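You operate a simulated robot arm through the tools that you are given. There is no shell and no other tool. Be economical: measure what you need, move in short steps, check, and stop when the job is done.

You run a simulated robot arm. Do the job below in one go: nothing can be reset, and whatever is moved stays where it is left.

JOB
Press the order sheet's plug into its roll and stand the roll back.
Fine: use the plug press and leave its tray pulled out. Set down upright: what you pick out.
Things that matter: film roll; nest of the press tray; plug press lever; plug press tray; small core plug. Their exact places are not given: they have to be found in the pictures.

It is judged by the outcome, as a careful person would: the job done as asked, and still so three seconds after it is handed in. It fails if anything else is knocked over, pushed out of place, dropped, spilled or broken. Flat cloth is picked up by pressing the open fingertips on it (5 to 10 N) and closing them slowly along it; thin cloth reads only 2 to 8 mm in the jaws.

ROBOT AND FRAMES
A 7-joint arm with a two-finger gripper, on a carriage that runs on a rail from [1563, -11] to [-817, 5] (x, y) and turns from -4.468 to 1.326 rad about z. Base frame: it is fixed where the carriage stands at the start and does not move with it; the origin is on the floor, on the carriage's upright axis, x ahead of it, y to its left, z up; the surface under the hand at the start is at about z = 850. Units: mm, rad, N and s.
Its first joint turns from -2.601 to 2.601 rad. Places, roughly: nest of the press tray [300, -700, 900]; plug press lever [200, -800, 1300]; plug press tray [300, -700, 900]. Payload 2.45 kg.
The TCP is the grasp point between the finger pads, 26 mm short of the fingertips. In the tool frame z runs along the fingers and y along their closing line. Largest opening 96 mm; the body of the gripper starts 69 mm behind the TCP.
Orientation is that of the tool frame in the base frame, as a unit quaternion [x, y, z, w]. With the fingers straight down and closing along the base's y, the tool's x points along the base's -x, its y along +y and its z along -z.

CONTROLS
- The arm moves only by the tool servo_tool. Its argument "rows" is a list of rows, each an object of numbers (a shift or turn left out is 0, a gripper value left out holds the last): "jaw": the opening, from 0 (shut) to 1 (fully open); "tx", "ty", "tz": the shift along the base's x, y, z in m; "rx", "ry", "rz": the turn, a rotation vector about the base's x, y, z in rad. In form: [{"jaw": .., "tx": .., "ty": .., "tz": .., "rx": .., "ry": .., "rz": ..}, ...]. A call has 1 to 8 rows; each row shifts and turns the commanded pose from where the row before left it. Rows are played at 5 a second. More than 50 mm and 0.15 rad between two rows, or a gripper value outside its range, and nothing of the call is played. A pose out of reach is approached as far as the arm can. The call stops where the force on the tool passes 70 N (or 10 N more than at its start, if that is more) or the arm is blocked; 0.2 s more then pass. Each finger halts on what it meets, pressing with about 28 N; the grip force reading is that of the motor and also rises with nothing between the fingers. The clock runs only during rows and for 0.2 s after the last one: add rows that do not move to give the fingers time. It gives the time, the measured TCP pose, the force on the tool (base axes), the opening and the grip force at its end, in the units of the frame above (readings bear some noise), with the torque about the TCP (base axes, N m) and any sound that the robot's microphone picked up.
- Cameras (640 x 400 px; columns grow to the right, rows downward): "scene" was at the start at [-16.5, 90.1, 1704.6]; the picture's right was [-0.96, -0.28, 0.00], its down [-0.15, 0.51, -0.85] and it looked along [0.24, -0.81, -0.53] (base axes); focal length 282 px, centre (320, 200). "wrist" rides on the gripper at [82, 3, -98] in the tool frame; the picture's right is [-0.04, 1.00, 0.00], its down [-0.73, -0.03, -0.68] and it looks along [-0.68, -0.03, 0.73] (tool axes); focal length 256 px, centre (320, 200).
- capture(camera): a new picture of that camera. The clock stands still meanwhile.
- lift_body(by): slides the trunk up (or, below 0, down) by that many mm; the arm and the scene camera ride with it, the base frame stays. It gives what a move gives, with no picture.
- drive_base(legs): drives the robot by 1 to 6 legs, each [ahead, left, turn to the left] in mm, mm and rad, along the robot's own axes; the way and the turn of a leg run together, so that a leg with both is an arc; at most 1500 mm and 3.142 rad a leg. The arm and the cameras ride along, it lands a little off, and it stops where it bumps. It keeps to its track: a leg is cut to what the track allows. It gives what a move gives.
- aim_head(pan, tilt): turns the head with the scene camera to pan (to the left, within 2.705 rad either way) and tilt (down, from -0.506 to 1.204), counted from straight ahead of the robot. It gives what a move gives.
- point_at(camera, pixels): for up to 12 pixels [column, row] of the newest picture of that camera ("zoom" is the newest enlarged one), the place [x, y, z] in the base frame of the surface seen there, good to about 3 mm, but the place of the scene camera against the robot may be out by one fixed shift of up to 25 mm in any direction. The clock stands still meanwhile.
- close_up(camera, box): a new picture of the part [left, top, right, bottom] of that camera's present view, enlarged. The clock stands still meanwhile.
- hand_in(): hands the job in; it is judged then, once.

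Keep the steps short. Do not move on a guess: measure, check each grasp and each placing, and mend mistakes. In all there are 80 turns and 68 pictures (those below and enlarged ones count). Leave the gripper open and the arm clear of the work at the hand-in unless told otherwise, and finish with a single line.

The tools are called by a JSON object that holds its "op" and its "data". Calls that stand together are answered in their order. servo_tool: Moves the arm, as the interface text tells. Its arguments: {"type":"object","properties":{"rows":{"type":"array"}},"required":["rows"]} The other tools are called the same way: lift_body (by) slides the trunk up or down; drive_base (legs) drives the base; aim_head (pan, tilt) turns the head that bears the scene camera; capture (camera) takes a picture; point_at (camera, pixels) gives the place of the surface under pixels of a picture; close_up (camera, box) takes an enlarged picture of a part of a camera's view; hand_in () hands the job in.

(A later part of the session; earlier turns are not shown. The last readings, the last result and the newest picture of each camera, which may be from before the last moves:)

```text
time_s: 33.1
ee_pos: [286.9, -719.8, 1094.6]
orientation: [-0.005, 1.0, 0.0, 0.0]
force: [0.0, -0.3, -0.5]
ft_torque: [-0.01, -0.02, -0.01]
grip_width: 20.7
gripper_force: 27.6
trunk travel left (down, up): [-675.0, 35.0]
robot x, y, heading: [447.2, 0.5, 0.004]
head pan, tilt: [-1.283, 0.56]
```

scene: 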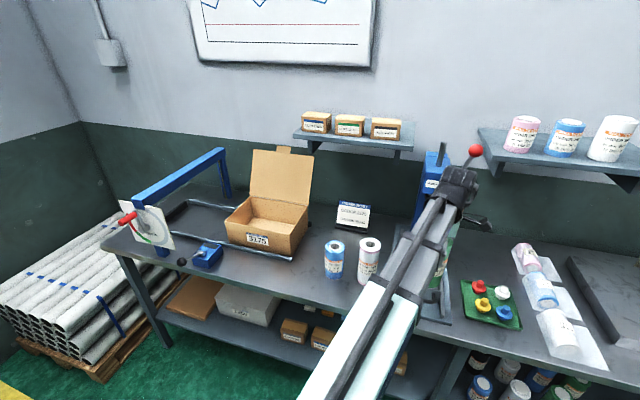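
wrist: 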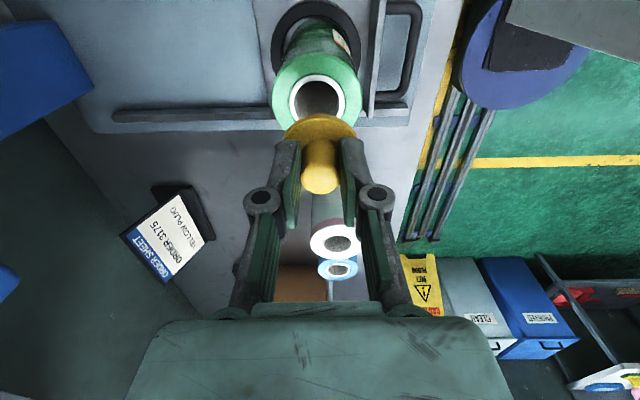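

{"op": "servo_tool", "data": {"rows": [{"tz": -0.003}, {"tz": -0.003}, {"tz": -0.002}, {}]}}

{"op": "close_up", "data": {"camera": "wrist", "box": [240, 50, 400, 210]}}

```text
time_s: 34.1
ee_pos: [287.7, -719.6, 1085.5]
orientation: [-0.003, 1.0, -0.001, 0.0]
force: [-0.9, -0.1, -0.7]
ft_torque: [-0.01, 0.06, 0.0]
grip_width: 20.4
gripper_force: 27.9
trunk travel left (down, up): [-675.0, 35.0]
robot x, y, heading: [444.9, -0.5, 0.005]
head pan, tilt: [-1.283, 0.56]
```

```text
2.50 times, centred on (320, 130) of wrist
```

zoom: 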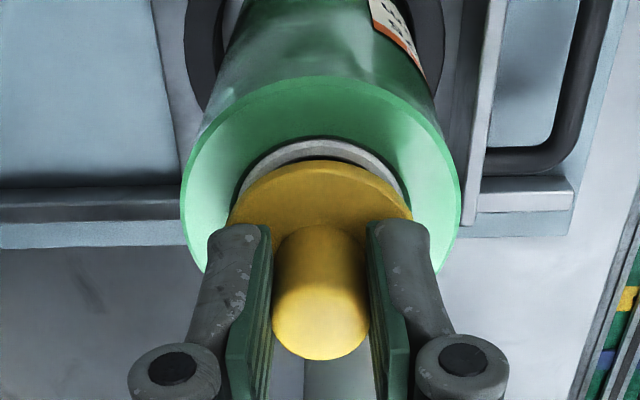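

{"op": "servo_tool", "data": {"rows": [{"tz": -0.002}, {"tz": -0.002}, {"tz": -0.002}, {"tz": -0.002}, {}]}}

```text
time_s: 35.3
ee_pos: [288.4, -719.1, 1078.8]
orientation: [-0.004, 1.0, 0.0, 0.001]
force: [-0.8, -6.1, 24.4]
ft_torque: [-0.19, -0.07, -0.03]
grip_width: 20.6
gripper_force: 28.3
trunk travel left (down, up): [-675.0, 35.0]
robot x, y, heading: [447.2, -3.2, 0.01]
head pan, tilt: [-1.283, 0.56]
```

The plug has seated on its taper (24 N). I'll release, rise and look.

{"op": "servo_tool", "data": {"rows": [{"jaw": 0.3}, {"jaw": 0.6}, {}, {"tz": 0.03}, {"tz": 0.04}, {"tz": 0.04}, {}]}}

{"op": "close_up", "data": {"camera": "wrist", "box": [220, 0, 440, 150]}}

{"op": "close_up", "data": {"camera": "scene", "box": [390, 120, 530, 330]}}

```text
time_s: 36.9
ee_pos: [285.9, -719.0, 1187.4]
orientation: [-0.004, 1.0, 0.0, 0.0]
force: [-0.4, -0.1, 1.3]
ft_torque: [0.0, -0.02, 0.03]
grip_width: 57.6
gripper_force: 0.0
trunk travel left (down, up): [-675.0, 35.0]
robot x, y, heading: [446.5, -2.8, 0.012]
head pan, tilt: [-1.283, 0.56]
```

```text
2.67 times, centred on (330, 75) of wrist
```

zoom: 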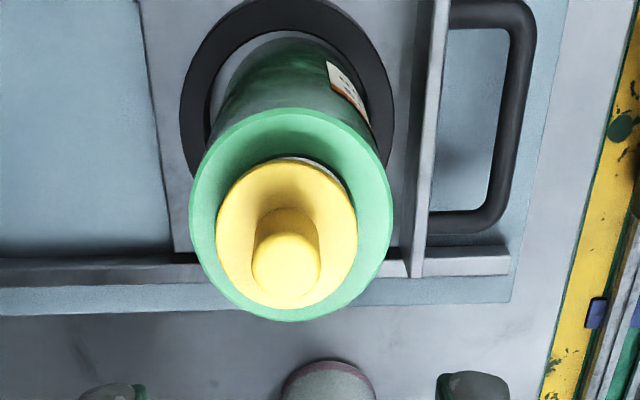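

```text
1.90 times, centred on (460, 225) of scene
```

zoom: 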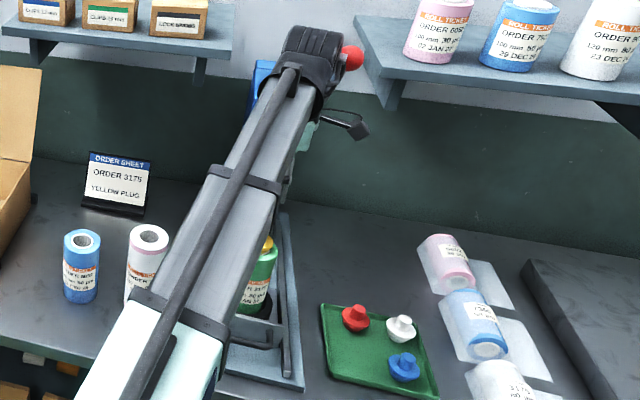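

The plug sits in the core with its flange slightly proud. Next I grip the tray handle and push the tray in. I'll back off +y to see the handle and the press head.

{"op": "servo_tool", "data": {"rows": [{"ty": 0.04}, {"ty": 0.04}, {"ty": 0.03}, {"tx": -0.03, "tz": -0.03}, {"tz": -0.045}, {}]}}

{"op": "capture", "data": {"camera": "wrist"}}

```text
time_s: 38.3
ee_pos: [255.3, -608.0, 1112.8]
orientation: [-0.004, 1.0, 0.0, 0.0]
force: [0.4, 0.2, 0.1]
ft_torque: [0.0, -0.01, 0.03]
grip_width: 57.7
gripper_force: 0.1
trunk travel left (down, up): [-675.0, 35.0]
robot x, y, heading: [446.5, -4.9, 0.008]
head pan, tilt: [-1.283, 0.56]
```

```text
25 pictures are left
```

wrist: 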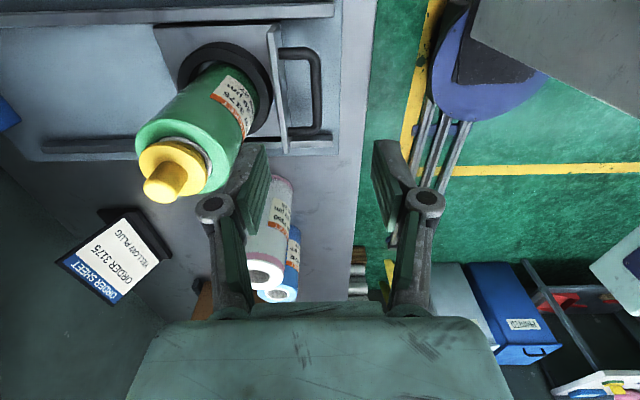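

{"op": "point_at", "data": {"camera": "wrist", "pixels": [[316, 65], [316, 85], [317, 105], [312, 85], [320, 85], [300, 53], [305, 133], [275, 85], [297, 90], [280, 145], [345, 85]]}}

{"op": "close_up", "data": {"camera": "wrist", "box": [120, 0, 360, 210]}}

```text
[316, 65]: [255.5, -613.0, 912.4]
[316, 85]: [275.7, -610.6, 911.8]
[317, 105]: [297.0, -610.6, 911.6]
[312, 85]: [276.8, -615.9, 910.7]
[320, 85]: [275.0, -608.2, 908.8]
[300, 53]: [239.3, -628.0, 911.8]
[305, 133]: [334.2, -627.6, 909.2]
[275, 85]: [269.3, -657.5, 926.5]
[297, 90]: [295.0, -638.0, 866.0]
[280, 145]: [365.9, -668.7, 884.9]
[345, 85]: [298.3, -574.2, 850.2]
```

```text
1.90 times, centred on (240, 105) of wrist
```

zoom: 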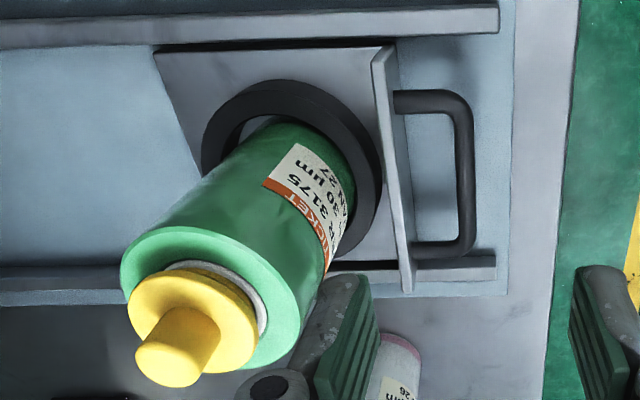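

The handle bar runs along x at y ≈ -612, z ≈ 907, centred at x = 287. I'll set the jaws to about 40 mm and straddle it.

{"op": "servo_tool", "data": {"rows": [{"jaw": 0.42, "tx": 0.032, "ty": -0.004}, {"tz": -0.045}, {"tz": -0.045}, {"tz": -0.045}, {"tz": -0.04}, {}]}}

{"op": "capture", "data": {"camera": "wrist"}}

```text
time_s: 39.7
ee_pos: [287.2, -615.0, 936.0]
orientation: [-0.003, 1.0, 0.0, 0.0]
force: [0.5, 1.2, -0.1]
ft_torque: [0.04, 0.02, -0.02]
grip_width: 40.5
gripper_force: 0.0
trunk travel left (down, up): [-675.0, 35.0]
robot x, y, heading: [444.2, -2.1, 0.007]
head pan, tilt: [-1.283, 0.56]
```

```text
23 pictures are left
```

wrist: 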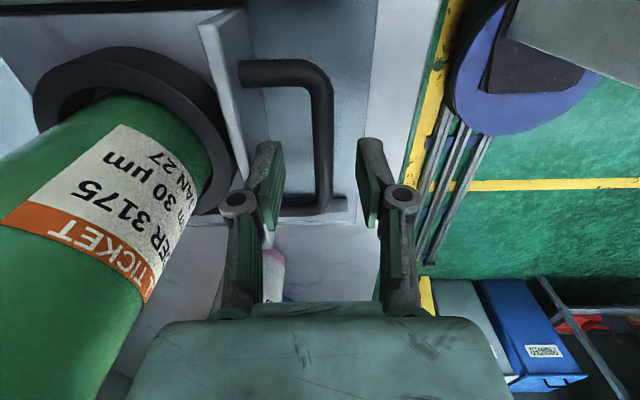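

The bar lies between the fingers. I'll go down 24 mm and close on it.

{"op": "servo_tool", "data": {"rows": [{"ty": 0.002, "tz": -0.012}, {"tz": -0.011}, {}, {"jaw": 0.25}, {"jaw": 0.05}, {}, {}]}}

```text
time_s: 41.3
ee_pos: [288.7, -613.3, 914.8]
orientation: [-0.003, 1.0, 0.0, 0.0]
force: [-1.2, -9.8, 5.3]
ft_torque: [-0.08, -0.02, 0.08]
grip_width: 11.0
gripper_force: 38.2
trunk travel left (down, up): [-675.0, 35.0]
robot x, y, heading: [448.2, -0.7, 0.003]
head pan, tilt: [-1.283, 0.56]
```

The handle is gripped at 11 mm. I'll push the tray in (-y) gently.

{"op": "servo_tool", "data": {"rows": [{"ty": -0.008}, {"ty": -0.01}, {"ty": -0.012}, {"ty": -0.012}, {"ty": -0.012}, {}]}}

```text
time_s: 42.7
ee_pos: [288.5, -665.6, 914.8]
orientation: [-0.004, 1.0, -0.001, 0.0]
force: [-6.7, -1.1, 2.8]
ft_torque: [0.01, 0.0, 0.14]
grip_width: 10.7
gripper_force: 38.0
trunk travel left (down, up): [-675.0, 35.0]
robot x, y, heading: [448.6, -2.1, 0.002]
head pan, tilt: [-1.283, 0.56]
```

{"op": "servo_tool", "data": {"rows": [{"ty": -0.012}, {"ty": -0.012}, {"ty": -0.012}, {"ty": -0.012}, {"ty": -0.01}, {}]}}

{"op": "capture", "data": {"camera": "wrist"}}

{"op": "close_up", "data": {"camera": "scene", "box": [390, 120, 530, 330]}}

```text
time_s: 44.1
ee_pos: [287.5, -724.2, 915.2]
orientation: [-0.004, 1.0, 0.0, 0.0]
force: [-17.8, -0.8, -0.5]
ft_torque: [-0.02, 0.19, 0.11]
grip_width: 10.9
gripper_force: 38.0
trunk travel left (down, up): [-675.0, 35.0]
robot x, y, heading: [447.3, -3.3, 0.007]
head pan, tilt: [-1.283, 0.56]
```

```text
22 pictures are left
```

wrist: 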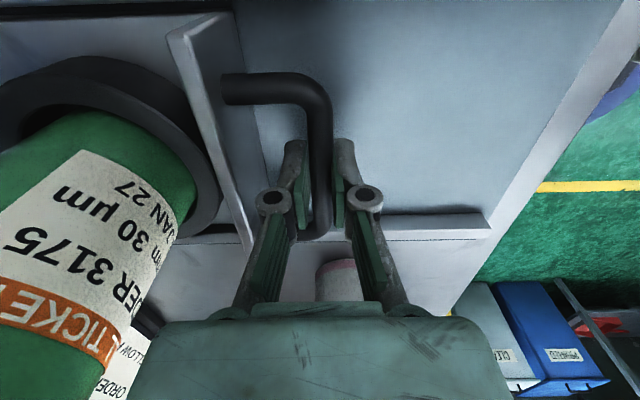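

```text
1.90 times, centred on (460, 225) of scene
```

zoom: 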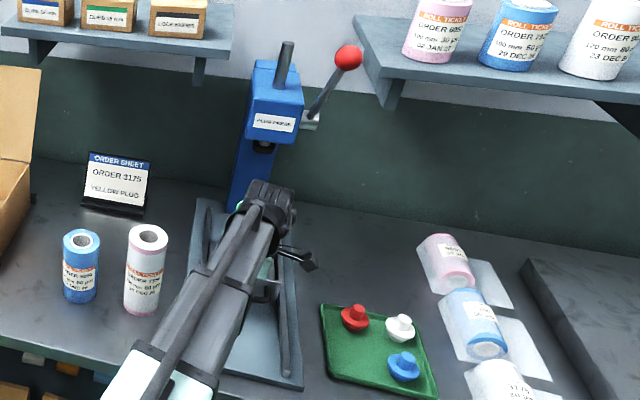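

There's a side force of -18 N in x, so the rails run slightly off y. I'll ease to -x as I continue pushing to the stop.

{"op": "servo_tool", "data": {"rows": [{"tx": -0.002, "ty": -0.01}, {"tx": -0.001, "ty": -0.01}, {"tx": -0.001, "ty": -0.01}, {}]}}

{"op": "point_at", "data": {"camera": "zoom", "pixels": [[263, 147], [275, 122], [275, 140], [255, 75], [300, 80], [348, 58], [310, 125], [320, 100], [285, 60], [148, 234], [80, 242]]}}

```text
time_s: 45.1
ee_pos: [287.3, -754.2, 914.3]
orientation: [-0.004, 1.0, 0.0, 0.001]
force: [1.9, -0.3, -3.8]
ft_torque: [-0.01, 0.64, 0.04]
grip_width: 11.1
gripper_force: 38.1
trunk travel left (down, up): [-675.0, 35.0]
robot x, y, heading: [443.8, -4.8, 0.012]
head pan, tilt: [-1.283, 0.56]
```

```text
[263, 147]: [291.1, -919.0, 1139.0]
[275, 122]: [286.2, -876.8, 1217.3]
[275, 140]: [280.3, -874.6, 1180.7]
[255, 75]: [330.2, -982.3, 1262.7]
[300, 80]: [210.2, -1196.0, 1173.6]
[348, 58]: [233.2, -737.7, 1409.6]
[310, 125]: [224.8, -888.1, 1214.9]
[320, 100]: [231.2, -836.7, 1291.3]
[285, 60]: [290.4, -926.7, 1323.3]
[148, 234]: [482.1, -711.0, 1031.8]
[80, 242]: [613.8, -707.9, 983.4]
```

The force has relaxed. The ram appears around y ≈ -925, so there's about 65 mm more to go. I'll check the hand's clearance to the press head.

{"op": "close_up", "data": {"camera": "scene", "box": [400, 130, 500, 250]}}

```text
3.33 times, centred on (450, 190) of scene
```

zoom: 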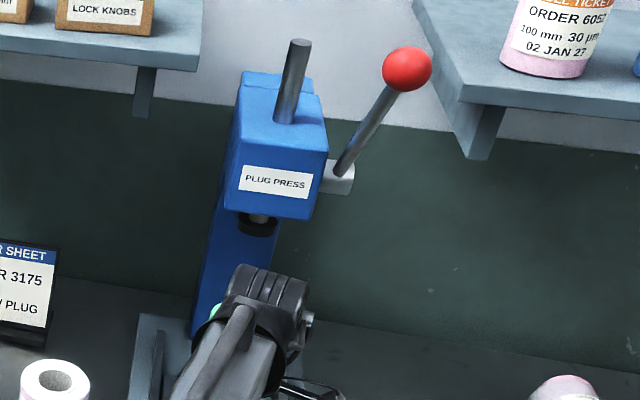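

{"op": "point_at", "data": {"camera": "zoom", "pixels": [[265, 275], [245, 270], [290, 285], [258, 226], [258, 236], [255, 205], [290, 215], [407, 68], [345, 172], [375, 115], [335, 180], [217, 310]]}}

```text
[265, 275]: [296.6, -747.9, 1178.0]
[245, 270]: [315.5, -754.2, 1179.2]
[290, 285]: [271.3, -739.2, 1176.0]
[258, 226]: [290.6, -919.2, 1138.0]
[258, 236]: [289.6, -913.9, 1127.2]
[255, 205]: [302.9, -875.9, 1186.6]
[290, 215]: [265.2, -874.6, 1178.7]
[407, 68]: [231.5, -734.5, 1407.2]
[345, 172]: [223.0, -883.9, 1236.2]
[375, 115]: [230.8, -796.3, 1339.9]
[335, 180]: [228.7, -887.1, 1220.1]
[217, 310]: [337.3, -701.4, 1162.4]
```

The hand top (z ≈ 1180) would come right up to the head (front y ≈ -875, underside z ≈ 1180). So I'll lean the hand back 0.2 rad about the bar before pushing further.

{"op": "servo_tool", "data": {"rows": [{"rx": -0.07}, {"rx": -0.07}, {"rx": -0.06}, {}]}}

{"op": "servo_tool", "data": {"rows": [{"ty": -0.01}, {"ty": -0.01}, {"tx": -0.001, "ty": -0.01}, {"ty": -0.01}, {}]}}

```text
time_s: 46.1
ee_pos: [286.4, -753.8, 916.6]
orientation: [-0.005, 0.995, -0.1, 0.001]
force: [13.7, 1.2, -2.8]
ft_torque: [0.04, -0.57, 0.14]
grip_width: 10.9
gripper_force: 38.0
trunk travel left (down, up): [-675.0, 35.0]
robot x, y, heading: [449.6, -2.8, 0.004]
head pan, tilt: [-1.283, 0.56]
```

```text
time_s: 47.3
ee_pos: [286.5, -794.8, 914.0]
orientation: [-0.005, 0.995, -0.099, 0.0]
force: [23.4, -1.2, -3.6]
ft_torque: [0.01, 0.21, 0.03]
grip_width: 10.6
gripper_force: 37.9
trunk travel left (down, up): [-675.0, 35.0]
robot x, y, heading: [447.9, -0.5, -0.0]
head pan, tilt: [-1.283, 0.56]
```

{"op": "servo_tool", "data": {"rows": [{"tx": 0.002}, {"ty": -0.008}, {"ty": -0.008}, {"ty": -0.006}, {}]}}

{"op": "close_up", "data": {"camera": "scene", "box": [400, 130, 500, 250]}}

```text
time_s: 48.5
ee_pos: [286.9, -817.1, 914.6]
orientation: [-0.004, 0.995, -0.101, -0.001]
force: [15.1, -0.4, -1.3]
ft_torque: [0.01, -0.94, 0.26]
grip_width: 10.7
gripper_force: 37.9
trunk travel left (down, up): [-675.0, 35.0]
robot x, y, heading: [447.5, -0.9, 0.004]
head pan, tilt: [-1.283, 0.56]
```

```text
3.33 times, centred on (450, 190) of scene
```

zoom: 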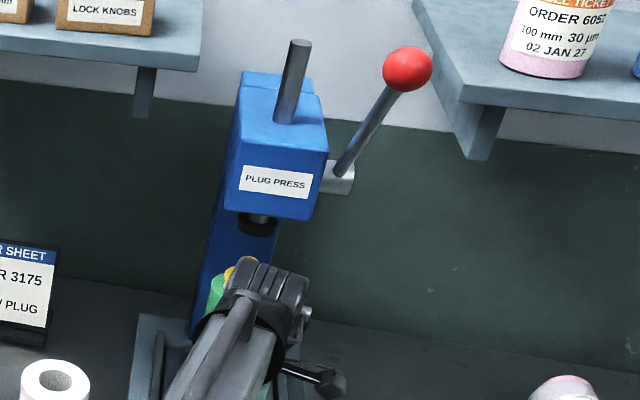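

Clearance is still fine. I'll continue in small steps until the stop.

{"op": "servo_tool", "data": {"rows": [{"tx": 0.001}, {"ty": -0.004}, {"ty": -0.004}, {"ty": -0.004}, {"ty": -0.004}, {}]}}

```text
time_s: 49.9
ee_pos: [285.3, -831.3, 915.1]
orientation: [-0.003, 0.995, -0.1, -0.001]
force: [4.3, -1.8, -3.4]
ft_torque: [0.0, -0.58, 0.18]
grip_width: 10.8
gripper_force: 38.2
trunk travel left (down, up): [-675.0, 35.0]
robot x, y, heading: [445.9, -2.9, 0.005]
head pan, tilt: [-1.283, 0.56]
```

{"op": "close_up", "data": {"camera": "scene", "box": [420, 170, 480, 230]}}

```text
6.67 times, centred on (450, 200) of scene
```

zoom: 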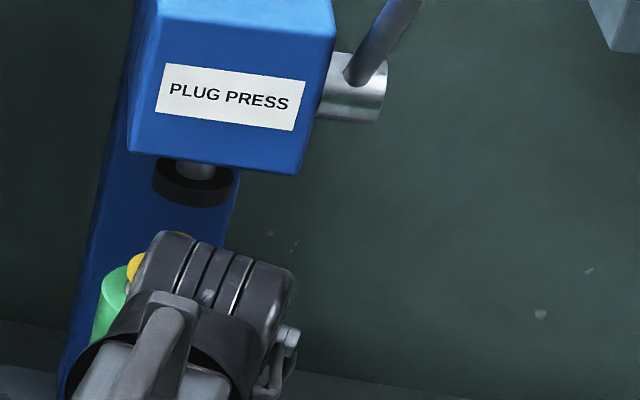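

{"op": "point_at", "data": {"camera": "zoom", "pixels": [[137, 262], [132, 275], [108, 285], [182, 235], [192, 200], [156, 185], [230, 187], [192, 175], [195, 168], [110, 300]]}}

```text
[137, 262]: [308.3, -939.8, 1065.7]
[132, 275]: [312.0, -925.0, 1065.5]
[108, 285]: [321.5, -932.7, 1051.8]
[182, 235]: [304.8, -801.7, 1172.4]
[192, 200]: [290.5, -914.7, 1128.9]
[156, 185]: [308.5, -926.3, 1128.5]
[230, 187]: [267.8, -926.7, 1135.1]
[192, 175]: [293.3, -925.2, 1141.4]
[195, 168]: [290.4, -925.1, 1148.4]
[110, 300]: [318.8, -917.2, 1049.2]
```

In the scene frame the ram centre is about [289, -936], and the roll is now near -937. I'll try a few more mm to feel for the end stop.

{"op": "servo_tool", "data": {"rows": [{"ty": -0.003}, {"ty": -0.003}, {"ty": -0.002}, {}]}}

```text
time_s: 50.9
ee_pos: [285.8, -833.0, 915.7]
orientation: [-0.003, 0.996, -0.094, 0.001]
force: [0.7, 46.3, -15.1]
ft_torque: [0.42, 1.12, -0.07]
grip_width: 10.9
gripper_force: 37.5
trunk travel left (down, up): [-675.0, 35.0]
robot x, y, heading: [447.3, -3.2, 0.008]
head pan, tilt: [-1.283, 0.56]
```

The end stop is reached (46 N at y -833). I'll relax the push, open, rise off the bar and back away.

{"op": "servo_tool", "data": {"rows": [{"ty": 0.003}, {"ty": 0.003}, {"jaw": 0.25}, {"jaw": 0.42}, {}, {"tz": 0.02, "ty": 0.003}, {"tz": 0.025, "ty": 0.005}, {}]}}

{"op": "servo_tool", "data": {"rows": [{"ty": 0.045}, {"ty": 0.045}, {"ty": 0.045}, {"ty": 0.045, "rx": 0.07}, {"rx": 0.07, "ty": 0.02}, {"rx": 0.06}, {}]}}

{"op": "capture", "data": {"camera": "scene"}}

```text
time_s: 52.7
ee_pos: [287.4, -825.0, 959.4]
orientation: [-0.003, 0.995, -0.1, 0.0]
force: [-0.9, -0.3, -0.1]
ft_torque: [0.02, 0.0, -0.01]
grip_width: 40.4
gripper_force: 0.1
trunk travel left (down, up): [-675.0, 35.0]
robot x, y, heading: [444.1, -3.1, 0.011]
head pan, tilt: [-1.283, 0.56]
```

```text
time_s: 54.3
ee_pos: [286.6, -626.0, 959.7]
orientation: [-0.003, 1.0, 0.002, 0.0]
force: [0.5, -0.1, -0.9]
ft_torque: [0.02, 0.0, -0.02]
grip_width: 40.1
gripper_force: 0.0
trunk travel left (down, up): [-675.0, 35.0]
robot x, y, heading: [446.6, -5.8, 0.01]
head pan, tilt: [-1.283, 0.56]
```

```text
17 pictures are left
```

scene: 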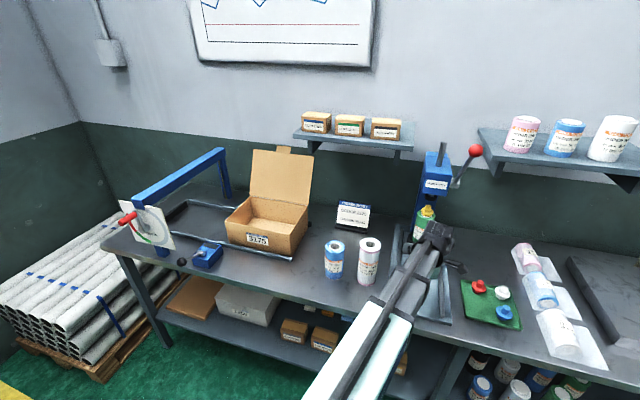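

The roll stands under the ram. Next is the lever: the ball is at about [231, -737, 1400] and the pivot at about [226, -887, 1228], so it swings forward and down in the y-z plane. I'll turn the hand so the fingers close along x with the rod between them, lean it back, and raise it clear in front.

{"op": "servo_tool", "data": {"rows": [{"jaw": 0.8, "tz": 0.04, "ty": 0.02, "rz": -0.14}, {"tz": 0.045, "ty": 0.02, "rz": -0.14}, {"tz": 0.045, "ty": 0.02, "rz": -0.14}, {"tz": 0.045, "rz": -0.14}, {"tz": 0.045, "rz": -0.14}, {"tz": 0.045, "rz": -0.14}, {"tz": 0.045, "rz": -0.14}, {}]}}

{"op": "servo_tool", "data": {"rows": [{"rz": -0.14}, {"rz": -0.14}, {"rz": -0.14}, {"rz": -0.15}, {"rx": -0.14}, {"rx": -0.14}, {"rx": -0.14}, {"rx": -0.08}]}}

```text
time_s: 56.1
ee_pos: [284.9, -575.4, 1251.9]
orientation: [0.467, 0.884, -0.009, 0.002]
force: [0.0, 0.1, 0.1]
ft_torque: [0.03, -0.02, 0.03]
grip_width: 76.8
gripper_force: 0.0
out of reach, approached as far as the arm can: row 7
trunk travel left (down, up): [-675.0, 35.0]
robot x, y, heading: [449.0, -4.5, 0.007]
head pan, tilt: [-1.283, 0.56]
```

```text
time_s: 57.9
ee_pos: [282.3, -577.2, 1246.0]
orientation: [0.675, 0.695, -0.178, 0.173]
force: [0.0, 0.5, -0.3]
ft_torque: [-0.01, 0.02, -0.05]
grip_width: 76.8
gripper_force: 0.1
out of reach, approached as far as the arm can: row 1
trunk travel left (down, up): [-675.0, 35.0]
robot x, y, heading: [448.1, -3.2, 0.007]
head pan, tilt: [-1.283, 0.56]
```

Height is limited with the tool pointing down, so I'll pitch the tool further toward horizontal (pointing at the press).

{"op": "servo_tool", "data": {"rows": [{"rx": -0.14}, {"rx": -0.14}, {"rx": -0.14}, {"rx": -0.14}, {"rx": -0.14}, {"tz": 0.04}, {"tz": 0.04}, {}]}}

```text
time_s: 59.7
ee_pos: [278.9, -586.3, 1332.1]
orientation: [0.575, 0.592, -0.404, 0.395]
force: [0.4, 0.4, 0.5]
ft_torque: [0.03, 0.02, 0.0]
grip_width: 76.7
gripper_force: 0.0
out of reach, approached as far as the arm can: row 5
trunk travel left (down, up): [-675.0, 35.0]
robot x, y, heading: [446.2, -1.1, 0.011]
head pan, tilt: [-1.283, 0.56]
```

{"op": "capture", "data": {"camera": "wrist"}}

```text
16 pictures are left
```

wrist: 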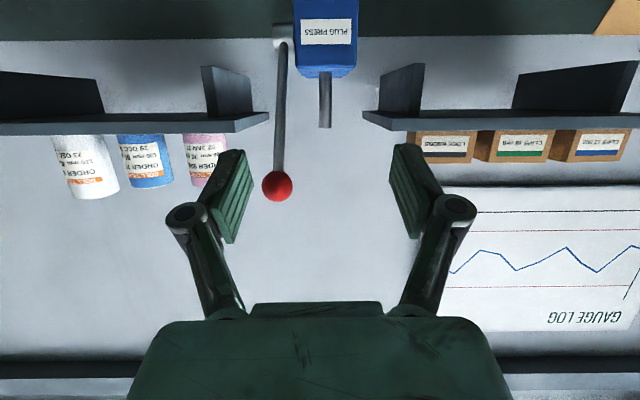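

The ball is visible at (277,186), with the hub at (283,35). I'll measure them with the wrist camera.

{"op": "point_at", "data": {"camera": "wrist", "pixels": [[277, 186], [264, 186], [290, 186], [277, 173], [277, 198], [280, 130], [283, 80], [281, 38], [330, 60], [325, 100]]}}

```text
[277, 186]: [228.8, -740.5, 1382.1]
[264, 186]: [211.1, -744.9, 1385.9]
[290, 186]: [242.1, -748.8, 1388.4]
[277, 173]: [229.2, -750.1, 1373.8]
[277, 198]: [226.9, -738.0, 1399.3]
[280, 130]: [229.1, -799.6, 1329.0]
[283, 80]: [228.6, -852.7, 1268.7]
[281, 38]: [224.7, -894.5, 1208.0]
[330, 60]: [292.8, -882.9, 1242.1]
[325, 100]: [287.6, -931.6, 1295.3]
```

Ball centre ≈ [228, -751, 1388], radius about 18; pivot ≈ [226, -896, 1219], lever length about 222. I'll align x and z, then approach in -y.

{"op": "servo_tool", "data": {"rows": [{"tx": -0.045, "tz": 0.015}, {"tx": -0.006, "tz": 0.04}, {"ty": -0.03}, {"ty": -0.03}, {}]}}

```text
time_s: 60.9
ee_pos: [226.9, -648.3, 1386.2]
orientation: [0.576, 0.591, -0.406, 0.393]
force: [0.7, -0.3, 0.0]
ft_torque: [-0.01, -0.01, -0.01]
grip_width: 76.8
gripper_force: 0.1
trunk travel left (down, up): [-675.0, 35.0]
robot x, y, heading: [450.0, -0.1, 0.006]
head pan, tilt: [-1.283, 0.56]
```

Tracking is good. I'll go on the last 103 mm.

{"op": "servo_tool", "data": {"rows": [{"tx": 0.001, "ty": -0.035}, {"ty": -0.035}, {"ty": -0.033}, {}]}}

{"op": "capture", "data": {"camera": "wrist"}}

```text
time_s: 61.9
ee_pos: [229.0, -750.4, 1384.0]
orientation: [0.575, 0.592, -0.405, 0.393]
force: [-0.4, 0.3, 0.4]
ft_torque: [-0.02, -0.02, 0.01]
grip_width: 76.9
gripper_force: 0.1
trunk travel left (down, up): [-675.0, 35.0]
robot x, y, heading: [446.8, -1.0, 0.007]
head pan, tilt: [-1.283, 0.56]
```

```text
15 pictures are left
```

wrist: 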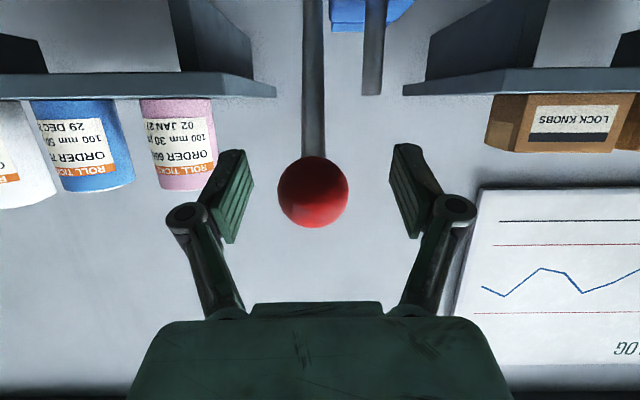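

The ball is between the fingers. I'll close on it.

{"op": "servo_tool", "data": {"rows": [{"jaw": 0.6}, {"jaw": 0.4}, {"jaw": 0.2}, {}, {}]}}

```text
time_s: 63.1
ee_pos: [225.3, -749.8, 1383.7]
orientation: [0.576, 0.591, -0.406, 0.394]
force: [-17.0, 1.3, 3.5]
ft_torque: [-0.13, 0.12, -0.28]
grip_width: 36.1
gripper_force: 44.9
trunk travel left (down, up): [-675.0, 35.0]
robot x, y, heading: [447.2, -2.9, 0.005]
head pan, tilt: [-1.283, 0.56]
```

The ball is gripped at 36 mm. I'll pull it along the arc, first about 18 degrees.

{"op": "servo_tool", "data": {"rows": [{"tx": -0.002, "ty": 0.011, "tz": -0.0115}, {"ty": 0.0115, "tz": -0.012}, {"ty": 0.011, "tz": -0.0155}, {"ty": 0.011, "tz": -0.016}, {}]}}

```text
time_s: 64.3
ee_pos: [224.5, -703.1, 1329.5]
orientation: [0.575, 0.592, -0.403, 0.394]
force: [0.2, -1.5, 3.6]
ft_torque: [-0.8, -0.26, 0.07]
grip_width: 36.1
gripper_force: 44.4
trunk travel left (down, up): [-675.0, 35.0]
robot x, y, heading: [449.8, -4.3, 0.008]
head pan, tilt: [-1.283, 0.56]
```

Forces are small and the arc is right. I'll continue to about 10°.

{"op": "servo_tool", "data": {"rows": [{"ty": 0.008, "tz": -0.017}, {"ty": 0.008, "tz": -0.0178}, {"ty": 0.005, "tz": -0.0185}, {"ty": 0.005, "tz": -0.0185}, {}]}}

{"op": "close_up", "data": {"camera": "scene", "box": [400, 130, 500, 260]}}

```text
time_s: 65.5
ee_pos: [226.0, -678.0, 1259.2]
orientation: [0.575, 0.592, -0.405, 0.394]
force: [0.4, 13.2, 7.2]
ft_torque: [-0.61, -0.17, -0.14]
grip_width: 35.8
gripper_force: 44.6
trunk travel left (down, up): [-675.0, 35.0]
robot x, y, heading: [447.7, -1.0, 0.01]
head pan, tilt: [-1.283, 0.56]
```

```text
3.08 times, centred on (450, 195) of scene
```

zoom: 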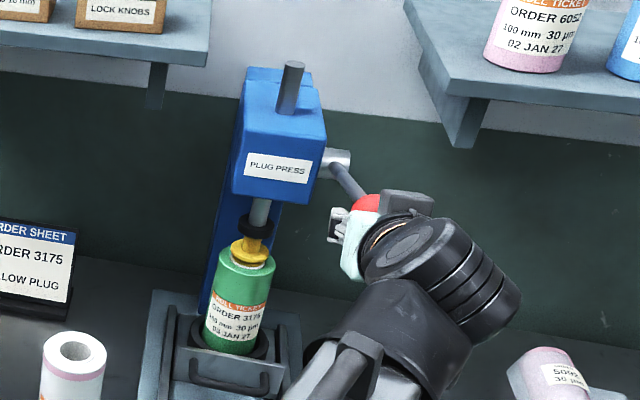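

The ram has come down onto the plug, well aligned. I'll press further in small steps.

{"op": "servo_tool", "data": {"rows": [{"ty": 0.001, "tz": -0.01}, {"ty": 0.001, "tz": -0.01}, {"tz": -0.01}, {}]}}

```text
time_s: 66.5
ee_pos: [227.4, -676.4, 1228.3]
orientation: [0.575, 0.592, -0.405, 0.394]
force: [-1.0, 0.1, 0.0]
ft_torque: [-0.01, 0.02, 0.01]
grip_width: 19.2
gripper_force: 0.1
trunk travel left (down, up): [-675.0, 35.0]
robot x, y, heading: [448.1, -2.1, 0.009]
head pan, tilt: [-1.283, 0.56]
```

The fingers slipped off the ball. I'll look before anything else.

{"op": "capture", "data": {"camera": "wrist"}}

{"op": "close_up", "data": {"camera": "scene", "box": [400, 130, 500, 260]}}

```text
13 pictures are left
```

wrist: 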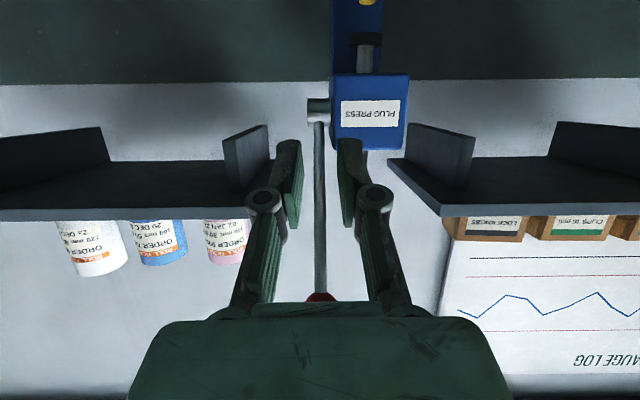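

```text
3.08 times, centred on (450, 195) of scene
```

zoom: 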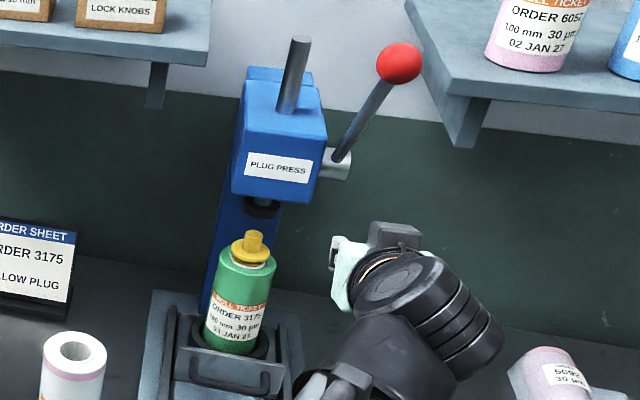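

The lever is spring-returned, back up, and the plug isn't fully home yet. I'll press on top of the ball with the fingers' undersides, 19 mm apart like a fork, so it can't slip. First I back out and rise.

{"op": "servo_tool", "data": {"rows": [{"jaw": 0.2, "ty": 0.035}, {"ty": 0.035}, {"tz": 0.048}, {"tz": 0.048}, {"tz": 0.048}, {"tz": 0.048}, {"tz": 0.012}, {}]}}

```text
time_s: 68.3
ee_pos: [226.1, -606.8, 1433.0]
orientation: [0.576, 0.592, -0.405, 0.393]
force: [-0.5, 0.4, 0.2]
ft_torque: [0.01, 0.03, -0.02]
grip_width: 19.2
gripper_force: 0.0
trunk travel left (down, up): [-675.0, 35.0]
robot x, y, heading: [449.0, -2.0, 0.001]
head pan, tilt: [-1.283, 0.56]
```

{"op": "servo_tool", "data": {"rows": [{"tx": 0.002, "tz": 0.007}, {"ty": -0.045}, {"ty": -0.045}, {"ty": -0.045}, {"ty": -0.013}, {}]}}

{"op": "capture", "data": {"camera": "wrist"}}

```text
time_s: 69.7
ee_pos: [227.2, -753.8, 1440.1]
orientation: [0.576, 0.591, -0.405, 0.393]
force: [0.3, 0.2, 0.3]
ft_torque: [-0.02, -0.01, -0.01]
grip_width: 19.1
gripper_force: 0.1
trunk travel left (down, up): [-675.0, 35.0]
robot x, y, heading: [448.8, -1.9, 0.006]
head pan, tilt: [-1.283, 0.56]
```

```text
11 pictures are left
```

wrist: 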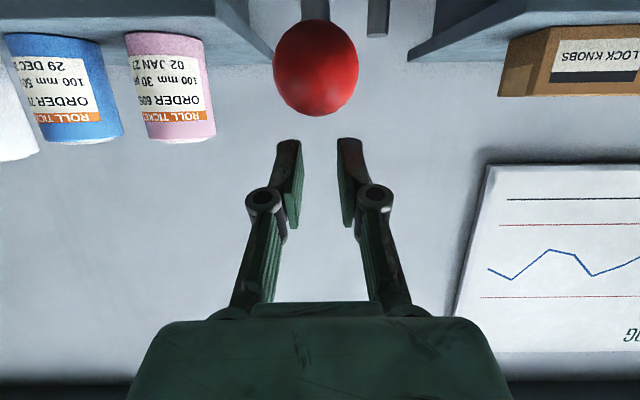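

The ball is right under the fork. I'll lower onto it and follow the arc.

{"op": "servo_tool", "data": {"rows": [{"tz": -0.024}, {"ty": 0.011, "tz": -0.0115}, {"ty": 0.0115, "tz": -0.012}, {"ty": 0.011, "tz": -0.0155}, {"ty": 0.011, "tz": -0.016}, {"ty": 0.008, "tz": -0.017}, {"ty": 0.008, "tz": -0.0178}, {}]}}

```text
time_s: 71.5
ee_pos: [227.9, -693.3, 1326.6]
orientation: [0.575, 0.592, -0.405, 0.394]
force: [-0.7, 0.2, 0.7]
ft_torque: [-0.02, 0.01, -0.01]
grip_width: 19.7
gripper_force: 0.4
trunk travel left (down, up): [-675.0, 35.0]
robot x, y, heading: [448.6, -1.4, 0.006]
head pan, tilt: [-1.283, 0.56]
```

The force is near zero, so I'll check whether the ball is still under the fork.

{"op": "capture", "data": {"camera": "wrist"}}

```text
10 pictures are left
```

wrist: 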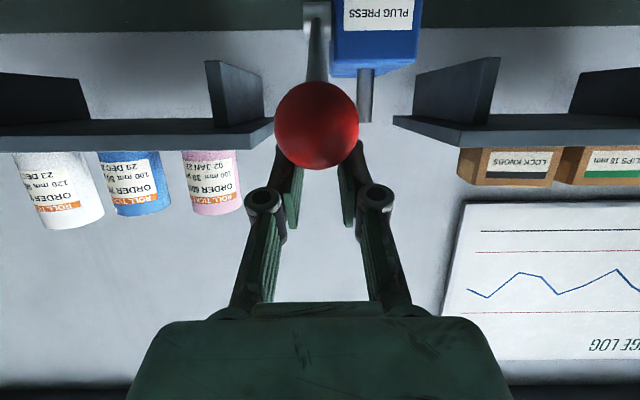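

{"op": "point_at", "data": {"camera": "wrist", "pixels": [[317, 124], [317, 150], [317, 100], [290, 124], [344, 124], [317, 60]]}}

```text
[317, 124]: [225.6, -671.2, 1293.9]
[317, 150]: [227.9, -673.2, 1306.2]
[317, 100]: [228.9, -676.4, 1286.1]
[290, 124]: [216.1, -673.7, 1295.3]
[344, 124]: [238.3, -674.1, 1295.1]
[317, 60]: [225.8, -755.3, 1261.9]
```

The ball is being carried down, and the lever is now at about 20°. I'll continue to about 9°, then press in small steps.

{"op": "servo_tool", "data": {"rows": [{"ty": 0.005, "tz": -0.018}, {"ty": 0.005, "tz": -0.019}, {"ty": 0.001, "tz": -0.008}, {}]}}

{"op": "servo_tool", "data": {"rows": [{"tz": -0.008}, {"tz": -0.008}, {"tz": -0.008}, {}]}}

```text
time_s: 72.5
ee_pos: [226.4, -684.3, 1281.9]
orientation: [0.575, 0.591, -0.405, 0.394]
force: [-0.1, -0.3, 1.7]
ft_torque: [0.03, 0.02, -0.02]
grip_width: 19.7
gripper_force: 0.4
trunk travel left (down, up): [-675.0, 35.0]
robot x, y, heading: [445.2, -4.9, 0.011]
head pan, tilt: [-1.283, 0.56]
```

```text
time_s: 73.5
ee_pos: [226.9, -683.5, 1257.5]
orientation: [0.575, 0.591, -0.405, 0.393]
force: [-0.6, -0.2, 1.9]
ft_torque: [0.02, 0.02, -0.03]
grip_width: 19.5
gripper_force: 0.3
trunk travel left (down, up): [-675.0, 35.0]
robot x, y, heading: [444.6, -0.9, 0.009]
head pan, tilt: [-1.283, 0.56]
```

{"op": "servo_tool", "data": {"rows": [{"tz": -0.008}, {"tz": -0.008}, {"tz": -0.008}, {}]}}

{"op": "close_up", "data": {"camera": "scene", "box": [400, 130, 500, 260]}}

```text
time_s: 74.5
ee_pos: [226.2, -683.9, 1232.9]
orientation: [0.575, 0.592, -0.405, 0.393]
force: [-2.5, -0.3, 3.5]
ft_torque: [0.02, 0.06, 0.02]
grip_width: 20.2
gripper_force: 0.4
trunk travel left (down, up): [-675.0, 35.0]
robot x, y, heading: [447.7, -4.1, 0.002]
head pan, tilt: [-1.283, 0.56]
```

```text
3.08 times, centred on (450, 195) of scene
```

zoom: 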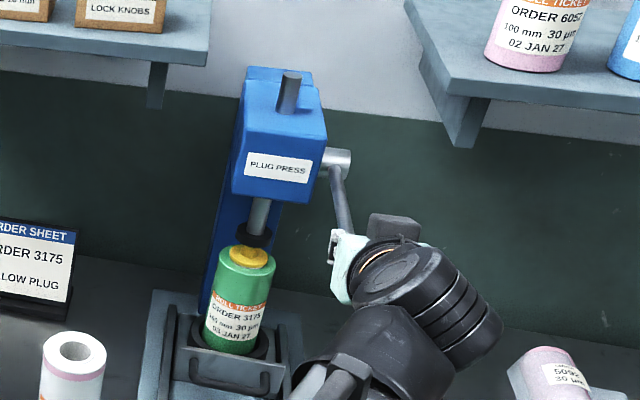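

The plug has moved down. I'll keep pressing until the force shows it is home.

{"op": "servo_tool", "data": {"rows": [{"ty": -0.001, "tz": -0.007}, {"ty": -0.001, "tz": -0.007}, {"ty": -0.001, "tz": -0.007}, {}]}}

```text
time_s: 75.5
ee_pos: [227.2, -685.8, 1216.0]
orientation: [0.574, 0.587, -0.411, 0.396]
force: [-6.0, -16.7, 56.2]
ft_torque: [0.4, -0.01, 0.91]
grip_width: 29.2
gripper_force: 45.1
trunk travel left (down, up): [-675.0, 35.0]
robot x, y, heading: [447.6, 0.9, 0.006]
head pan, tilt: [-1.283, 0.56]
```

Force is up to 56 N and the motion stalled. I'll look at the plug.

{"op": "close_up", "data": {"camera": "scene", "box": [420, 180, 460, 240]}}

```text
6.67 times, centred on (440, 210) of scene
```

zoom: 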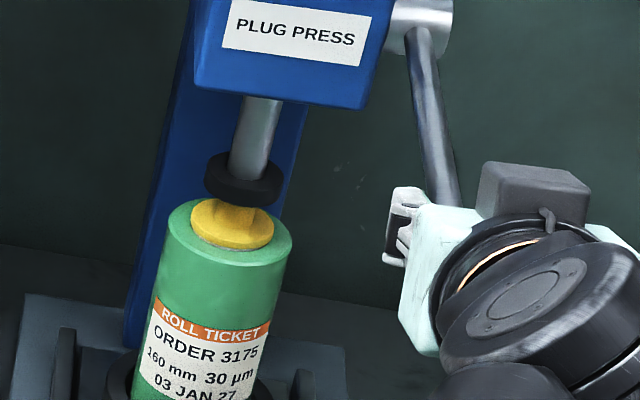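

The flange now sits on the core. I'll let the lever return gently by reversing the arc, then back away.

{"op": "servo_tool", "data": {"rows": [{"ty": 0.003, "tz": 0.02}, {"tz": 0.024}, {"tz": 0.024}, {"ty": -0.003, "tz": 0.025}, {"ty": -0.012, "tz": 0.04}, {"ty": -0.018, "tz": 0.036}, {"ty": -0.022, "tz": 0.03}, {"ty": -0.02, "tz": 0.025}]}}

{"op": "servo_tool", "data": {"rows": [{"tz": 0.025}, {"ty": 0.045}, {"ty": 0.045}, {"ty": 0.045}, {"ty": 0.045}, {}]}}

{"op": "capture", "data": {"camera": "scene"}}

```text
time_s: 77.3
ee_pos: [227.1, -757.5, 1433.8]
orientation: [0.576, 0.592, -0.404, 0.393]
force: [0.2, 0.2, -0.4]
ft_torque: [-0.01, 0.01, 0.02]
grip_width: 19.1
gripper_force: 0.0
trunk travel left (down, up): [-675.0, 35.0]
robot x, y, heading: [445.6, -6.4, 0.009]
head pan, tilt: [-1.283, 0.56]
```

```text
time_s: 78.7
ee_pos: [225.3, -579.5, 1458.9]
orientation: [0.575, 0.592, -0.405, 0.394]
force: [0.1, 0.9, -0.5]
ft_torque: [0.04, 0.01, -0.02]
grip_width: 19.0
gripper_force: 0.2
trunk travel left (down, up): [-675.0, 35.0]
robot x, y, heading: [445.9, -3.6, 0.008]
head pan, tilt: [-1.283, 0.56]
```

```text
7 pictures are left
5 turns are left
```

scene: 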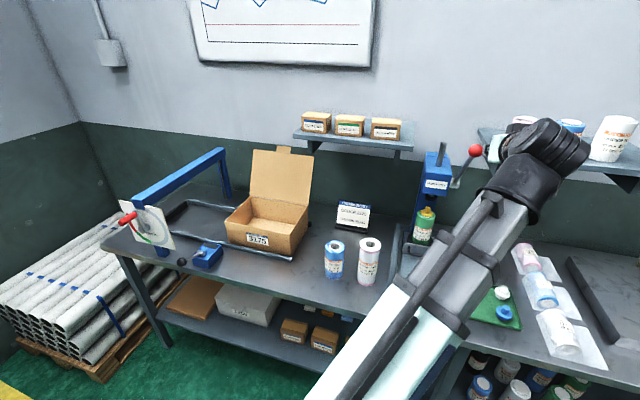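

The lever is back up and the roll stands with its plug pressed. Turns are short, so I'll chain moves: undo the pitch and yaw clear of the press, then come in front of the tray handle.

{"op": "servo_tool", "data": {"rows": [{"ty": -0.02, "tz": -0.044}, {"ty": -0.02, "tz": -0.044}, {"ty": -0.02, "tz": -0.044}, {"ty": -0.02, "tz": -0.044}, {}]}}

{"op": "servo_tool", "data": {"rows": [{"tx": 0.0075, "tz": -0.025, "rx": 0.15}, {"tx": 0.0075, "tz": -0.025, "rx": 0.15}, {"tx": 0.0075, "tz": -0.025, "rx": 0.15}, {"tx": 0.0075, "tz": -0.025, "rx": 0.15}, {"tx": 0.0075, "tz": -0.025, "rx": 0.15}, {"tx": 0.0075, "tz": -0.025, "rx": 0.15}, {"tx": 0.0075, "tz": -0.025, "rx": 0.15}, {"tx": 0.0075, "tz": -0.025, "rx": 0.15}]}}

{"op": "servo_tool", "data": {"rows": [{"jaw": 0.42, "tz": -0.015, "rz": 0.15}, {"tz": -0.015, "rz": 0.15}, {"tz": -0.015, "rz": 0.15}, {"tz": -0.015, "rz": 0.15}, {"tz": -0.015, "rz": 0.15}, {"tz": -0.015, "rz": 0.15}, {"tz": -0.015, "rz": 0.15}, {"tz": -0.015, "rz": 0.15}]}}

{"op": "servo_tool", "data": {"rows": [{"rz": 0.15}, {"rz": 0.15}, {"rz": 0.05}, {"rx": -0.07}, {"rx": -0.07}, {"rx": -0.06}, {}]}}

{"op": "capture", "data": {"camera": "wrist"}}

```text
time_s: 79.9
ee_pos: [226.1, -658.6, 1281.9]
orientation: [0.575, 0.592, -0.405, 0.394]
force: [-0.3, -0.4, -0.3]
ft_torque: [-0.01, 0.04, 0.0]
grip_width: 19.3
gripper_force: 0.0
trunk travel left (down, up): [-675.0, 35.0]
robot x, y, heading: [448.5, -3.1, 0.006]
head pan, tilt: [-1.283, 0.56]
```

```text
time_s: 81.7
ee_pos: [287.2, -658.1, 1084.1]
orientation: [0.697, 0.717, 0.001, -0.002]
force: [-0.1, -0.2, -0.3]
ft_torque: [0.04, -0.01, 0.02]
grip_width: 19.3
gripper_force: 0.0
trunk travel left (down, up): [-675.0, 35.0]
robot x, y, heading: [447.6, -2.3, 0.004]
head pan, tilt: [-1.283, 0.56]
```

```text
time_s: 83.5
ee_pos: [287.3, -656.0, 964.3]
orientation: [0.169, 0.986, 0.0, 0.0]
force: [0.6, -0.7, 0.7]
ft_torque: [0.03, -0.01, -0.02]
grip_width: 40.1
gripper_force: 0.0
trunk travel left (down, up): [-675.0, 35.0]
robot x, y, heading: [444.6, -1.8, 0.008]
head pan, tilt: [-1.283, 0.56]
```

```text
time_s: 85.1
ee_pos: [288.6, -657.8, 966.1]
orientation: [-0.003, 0.995, -0.1, 0.0]
force: [-0.3, 0.9, 0.5]
ft_torque: [-0.03, 0.01, -0.02]
grip_width: 40.4
gripper_force: 0.0
trunk travel left (down, up): [-675.0, 35.0]
robot x, y, heading: [444.8, -2.1, 0.009]
head pan, tilt: [-1.283, 0.56]
```

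```text
6 pictures are left
4 turns are left
```

wrist: 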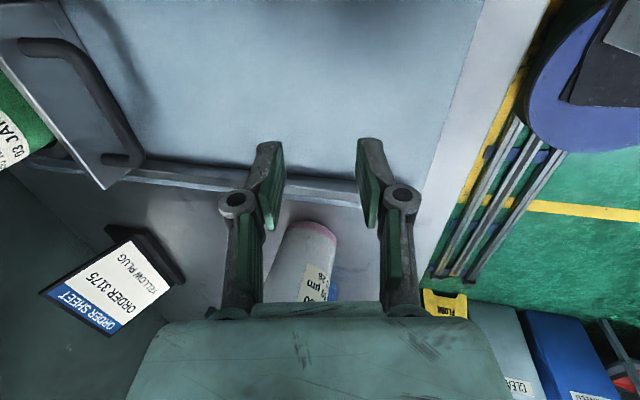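

Position is good. I'll advance to the handle, grip, pull the tray fully out, release, and rise to look at the roll.

{"op": "servo_tool", "data": {"rows": [{"tx": -0.001, "ty": -0.045}, {"ty": -0.045}, {"ty": -0.045}, {"ty": -0.034}, {"ty": -0.004, "tz": -0.025}, {"ty": -0.002, "tz": -0.025}, {}]}}

{"op": "servo_tool", "data": {"rows": [{"jaw": 0.25}, {"jaw": 0.05}, {}, {}, {"ty": 0.006}, {"ty": 0.009}, {"ty": 0.012}, {"ty": 0.012}]}}

{"op": "servo_tool", "data": {"rows": [{"ty": 0.012}, {"ty": 0.012}, {"ty": 0.012}, {"ty": 0.012}, {"ty": 0.012}, {"ty": 0.012}, {"ty": 0.012}, {"ty": 0.012}]}}

{"op": "servo_tool", "data": {"rows": [{"ty": 0.012}, {"ty": 0.012}, {"ty": 0.012}, {"ty": 0.012}, {"ty": 0.012}, {"ty": 0.012}, {"ty": 0.012}, {}]}}

{"op": "servo_tool", "data": {"rows": [{"jaw": 0.25}, {"jaw": 0.42}, {}, {"tz": 0.02, "ty": 0.003}, {"tz": 0.04, "ty": 0.004}, {"tz": 0.045}, {"tz": 0.045, "rx": 0.1}, {"tz": 0.045, "rx": 0.1}]}}

{"op": "servo_tool", "data": {"rows": [{"jaw": 1.0, "tz": 0.04}, {"ty": -0.04}, {"ty": -0.04}, {"ty": -0.03}, {}]}}

{"op": "capture", "data": {"camera": "wrist"}}

{"op": "point_at", "data": {"camera": "wrist", "pixels": [[282, 95], [358, 95], [320, 57], [320, 137], [320, 100], [300, 95], [340, 95], [320, 80], [320, 120], [360, 60], [410, 60], [280, 60]]}}

```text
time_s: 86.7
ee_pos: [284.6, -833.2, 913.5]
orientation: [-0.003, 0.995, -0.1, -0.001]
force: [-0.1, 0.0, 0.5]
ft_torque: [-0.01, 0.0, -0.02]
grip_width: 40.3
gripper_force: 0.1
trunk travel left (down, up): [-675.0, 35.0]
robot x, y, heading: [451.0, -1.0, 0.009]
head pan, tilt: [-1.283, 0.56]
```

```text
time_s: 88.5
ee_pos: [285.0, -793.2, 913.7]
orientation: [-0.003, 0.995, -0.099, 0.0]
force: [1.9, 1.1, 1.4]
ft_torque: [-0.01, -0.05, 0.12]
grip_width: 11.0
gripper_force: 37.9
trunk travel left (down, up): [-675.0, 35.0]
robot x, y, heading: [448.3, -2.0, 0.003]
head pan, tilt: [-1.283, 0.56]
```

```text
time_s: 90.3
ee_pos: [285.8, -698.5, 914.7]
orientation: [-0.004, 0.995, -0.099, 0.001]
force: [2.7, 0.5, 3.0]
ft_torque: [-0.06, 0.26, 0.04]
grip_width: 10.6
gripper_force: 38.3
trunk travel left (down, up): [-675.0, 35.0]
robot x, y, heading: [449.1, -0.9, 0.007]
head pan, tilt: [-1.283, 0.56]
```

```text
time_s: 92.1
ee_pos: [288.6, -614.0, 914.8]
orientation: [-0.003, 0.995, -0.1, 0.0]
force: [5.8, 2.0, 9.5]
ft_torque: [0.01, 0.75, -0.07]
grip_width: 10.8
gripper_force: 37.6
trunk travel left (down, up): [-675.0, 35.0]
robot x, y, heading: [446.2, -2.3, 0.007]
head pan, tilt: [-1.283, 0.56]
```

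```text
time_s: 93.9
ee_pos: [288.3, -606.4, 1109.3]
orientation: [-0.004, 1.0, 0.001, 0.0]
force: [0.9, -0.3, 0.0]
ft_torque: [-0.02, -0.01, -0.02]
grip_width: 40.6
gripper_force: 0.1
trunk travel left (down, up): [-675.0, 35.0]
robot x, y, heading: [446.1, -2.6, 0.003]
head pan, tilt: [-1.283, 0.56]
```

```text
time_s: 95.1
ee_pos: [286.0, -716.7, 1149.7]
orientation: [-0.004, 1.0, 0.0, 0.0]
force: [-0.3, 0.1, 0.2]
ft_torque: [0.03, -0.01, -0.02]
grip_width: 95.8
gripper_force: 0.2
trunk travel left (down, up): [-675.0, 35.0]
robot x, y, heading: [447.3, -4.7, 0.006]
head pan, tilt: [-1.283, 0.56]
```

```text
5 pictures are left
```

wrist: 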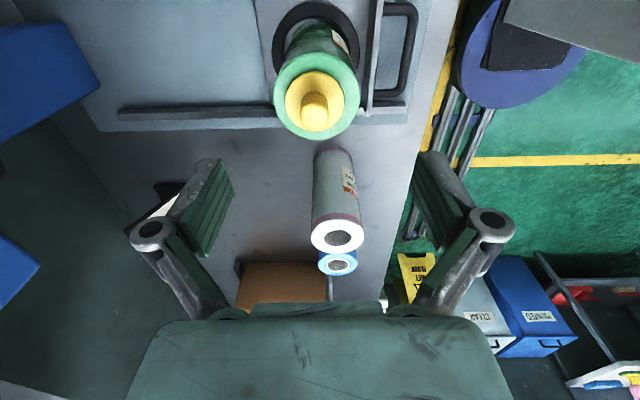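

```text
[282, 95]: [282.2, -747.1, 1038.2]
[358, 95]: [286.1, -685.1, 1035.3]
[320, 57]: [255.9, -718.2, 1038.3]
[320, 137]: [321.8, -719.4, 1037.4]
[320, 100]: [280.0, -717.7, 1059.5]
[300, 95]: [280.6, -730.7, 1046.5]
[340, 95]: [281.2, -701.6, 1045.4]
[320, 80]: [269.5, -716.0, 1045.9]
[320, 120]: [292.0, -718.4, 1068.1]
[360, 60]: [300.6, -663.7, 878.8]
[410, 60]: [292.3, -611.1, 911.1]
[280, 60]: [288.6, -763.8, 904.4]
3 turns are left
```

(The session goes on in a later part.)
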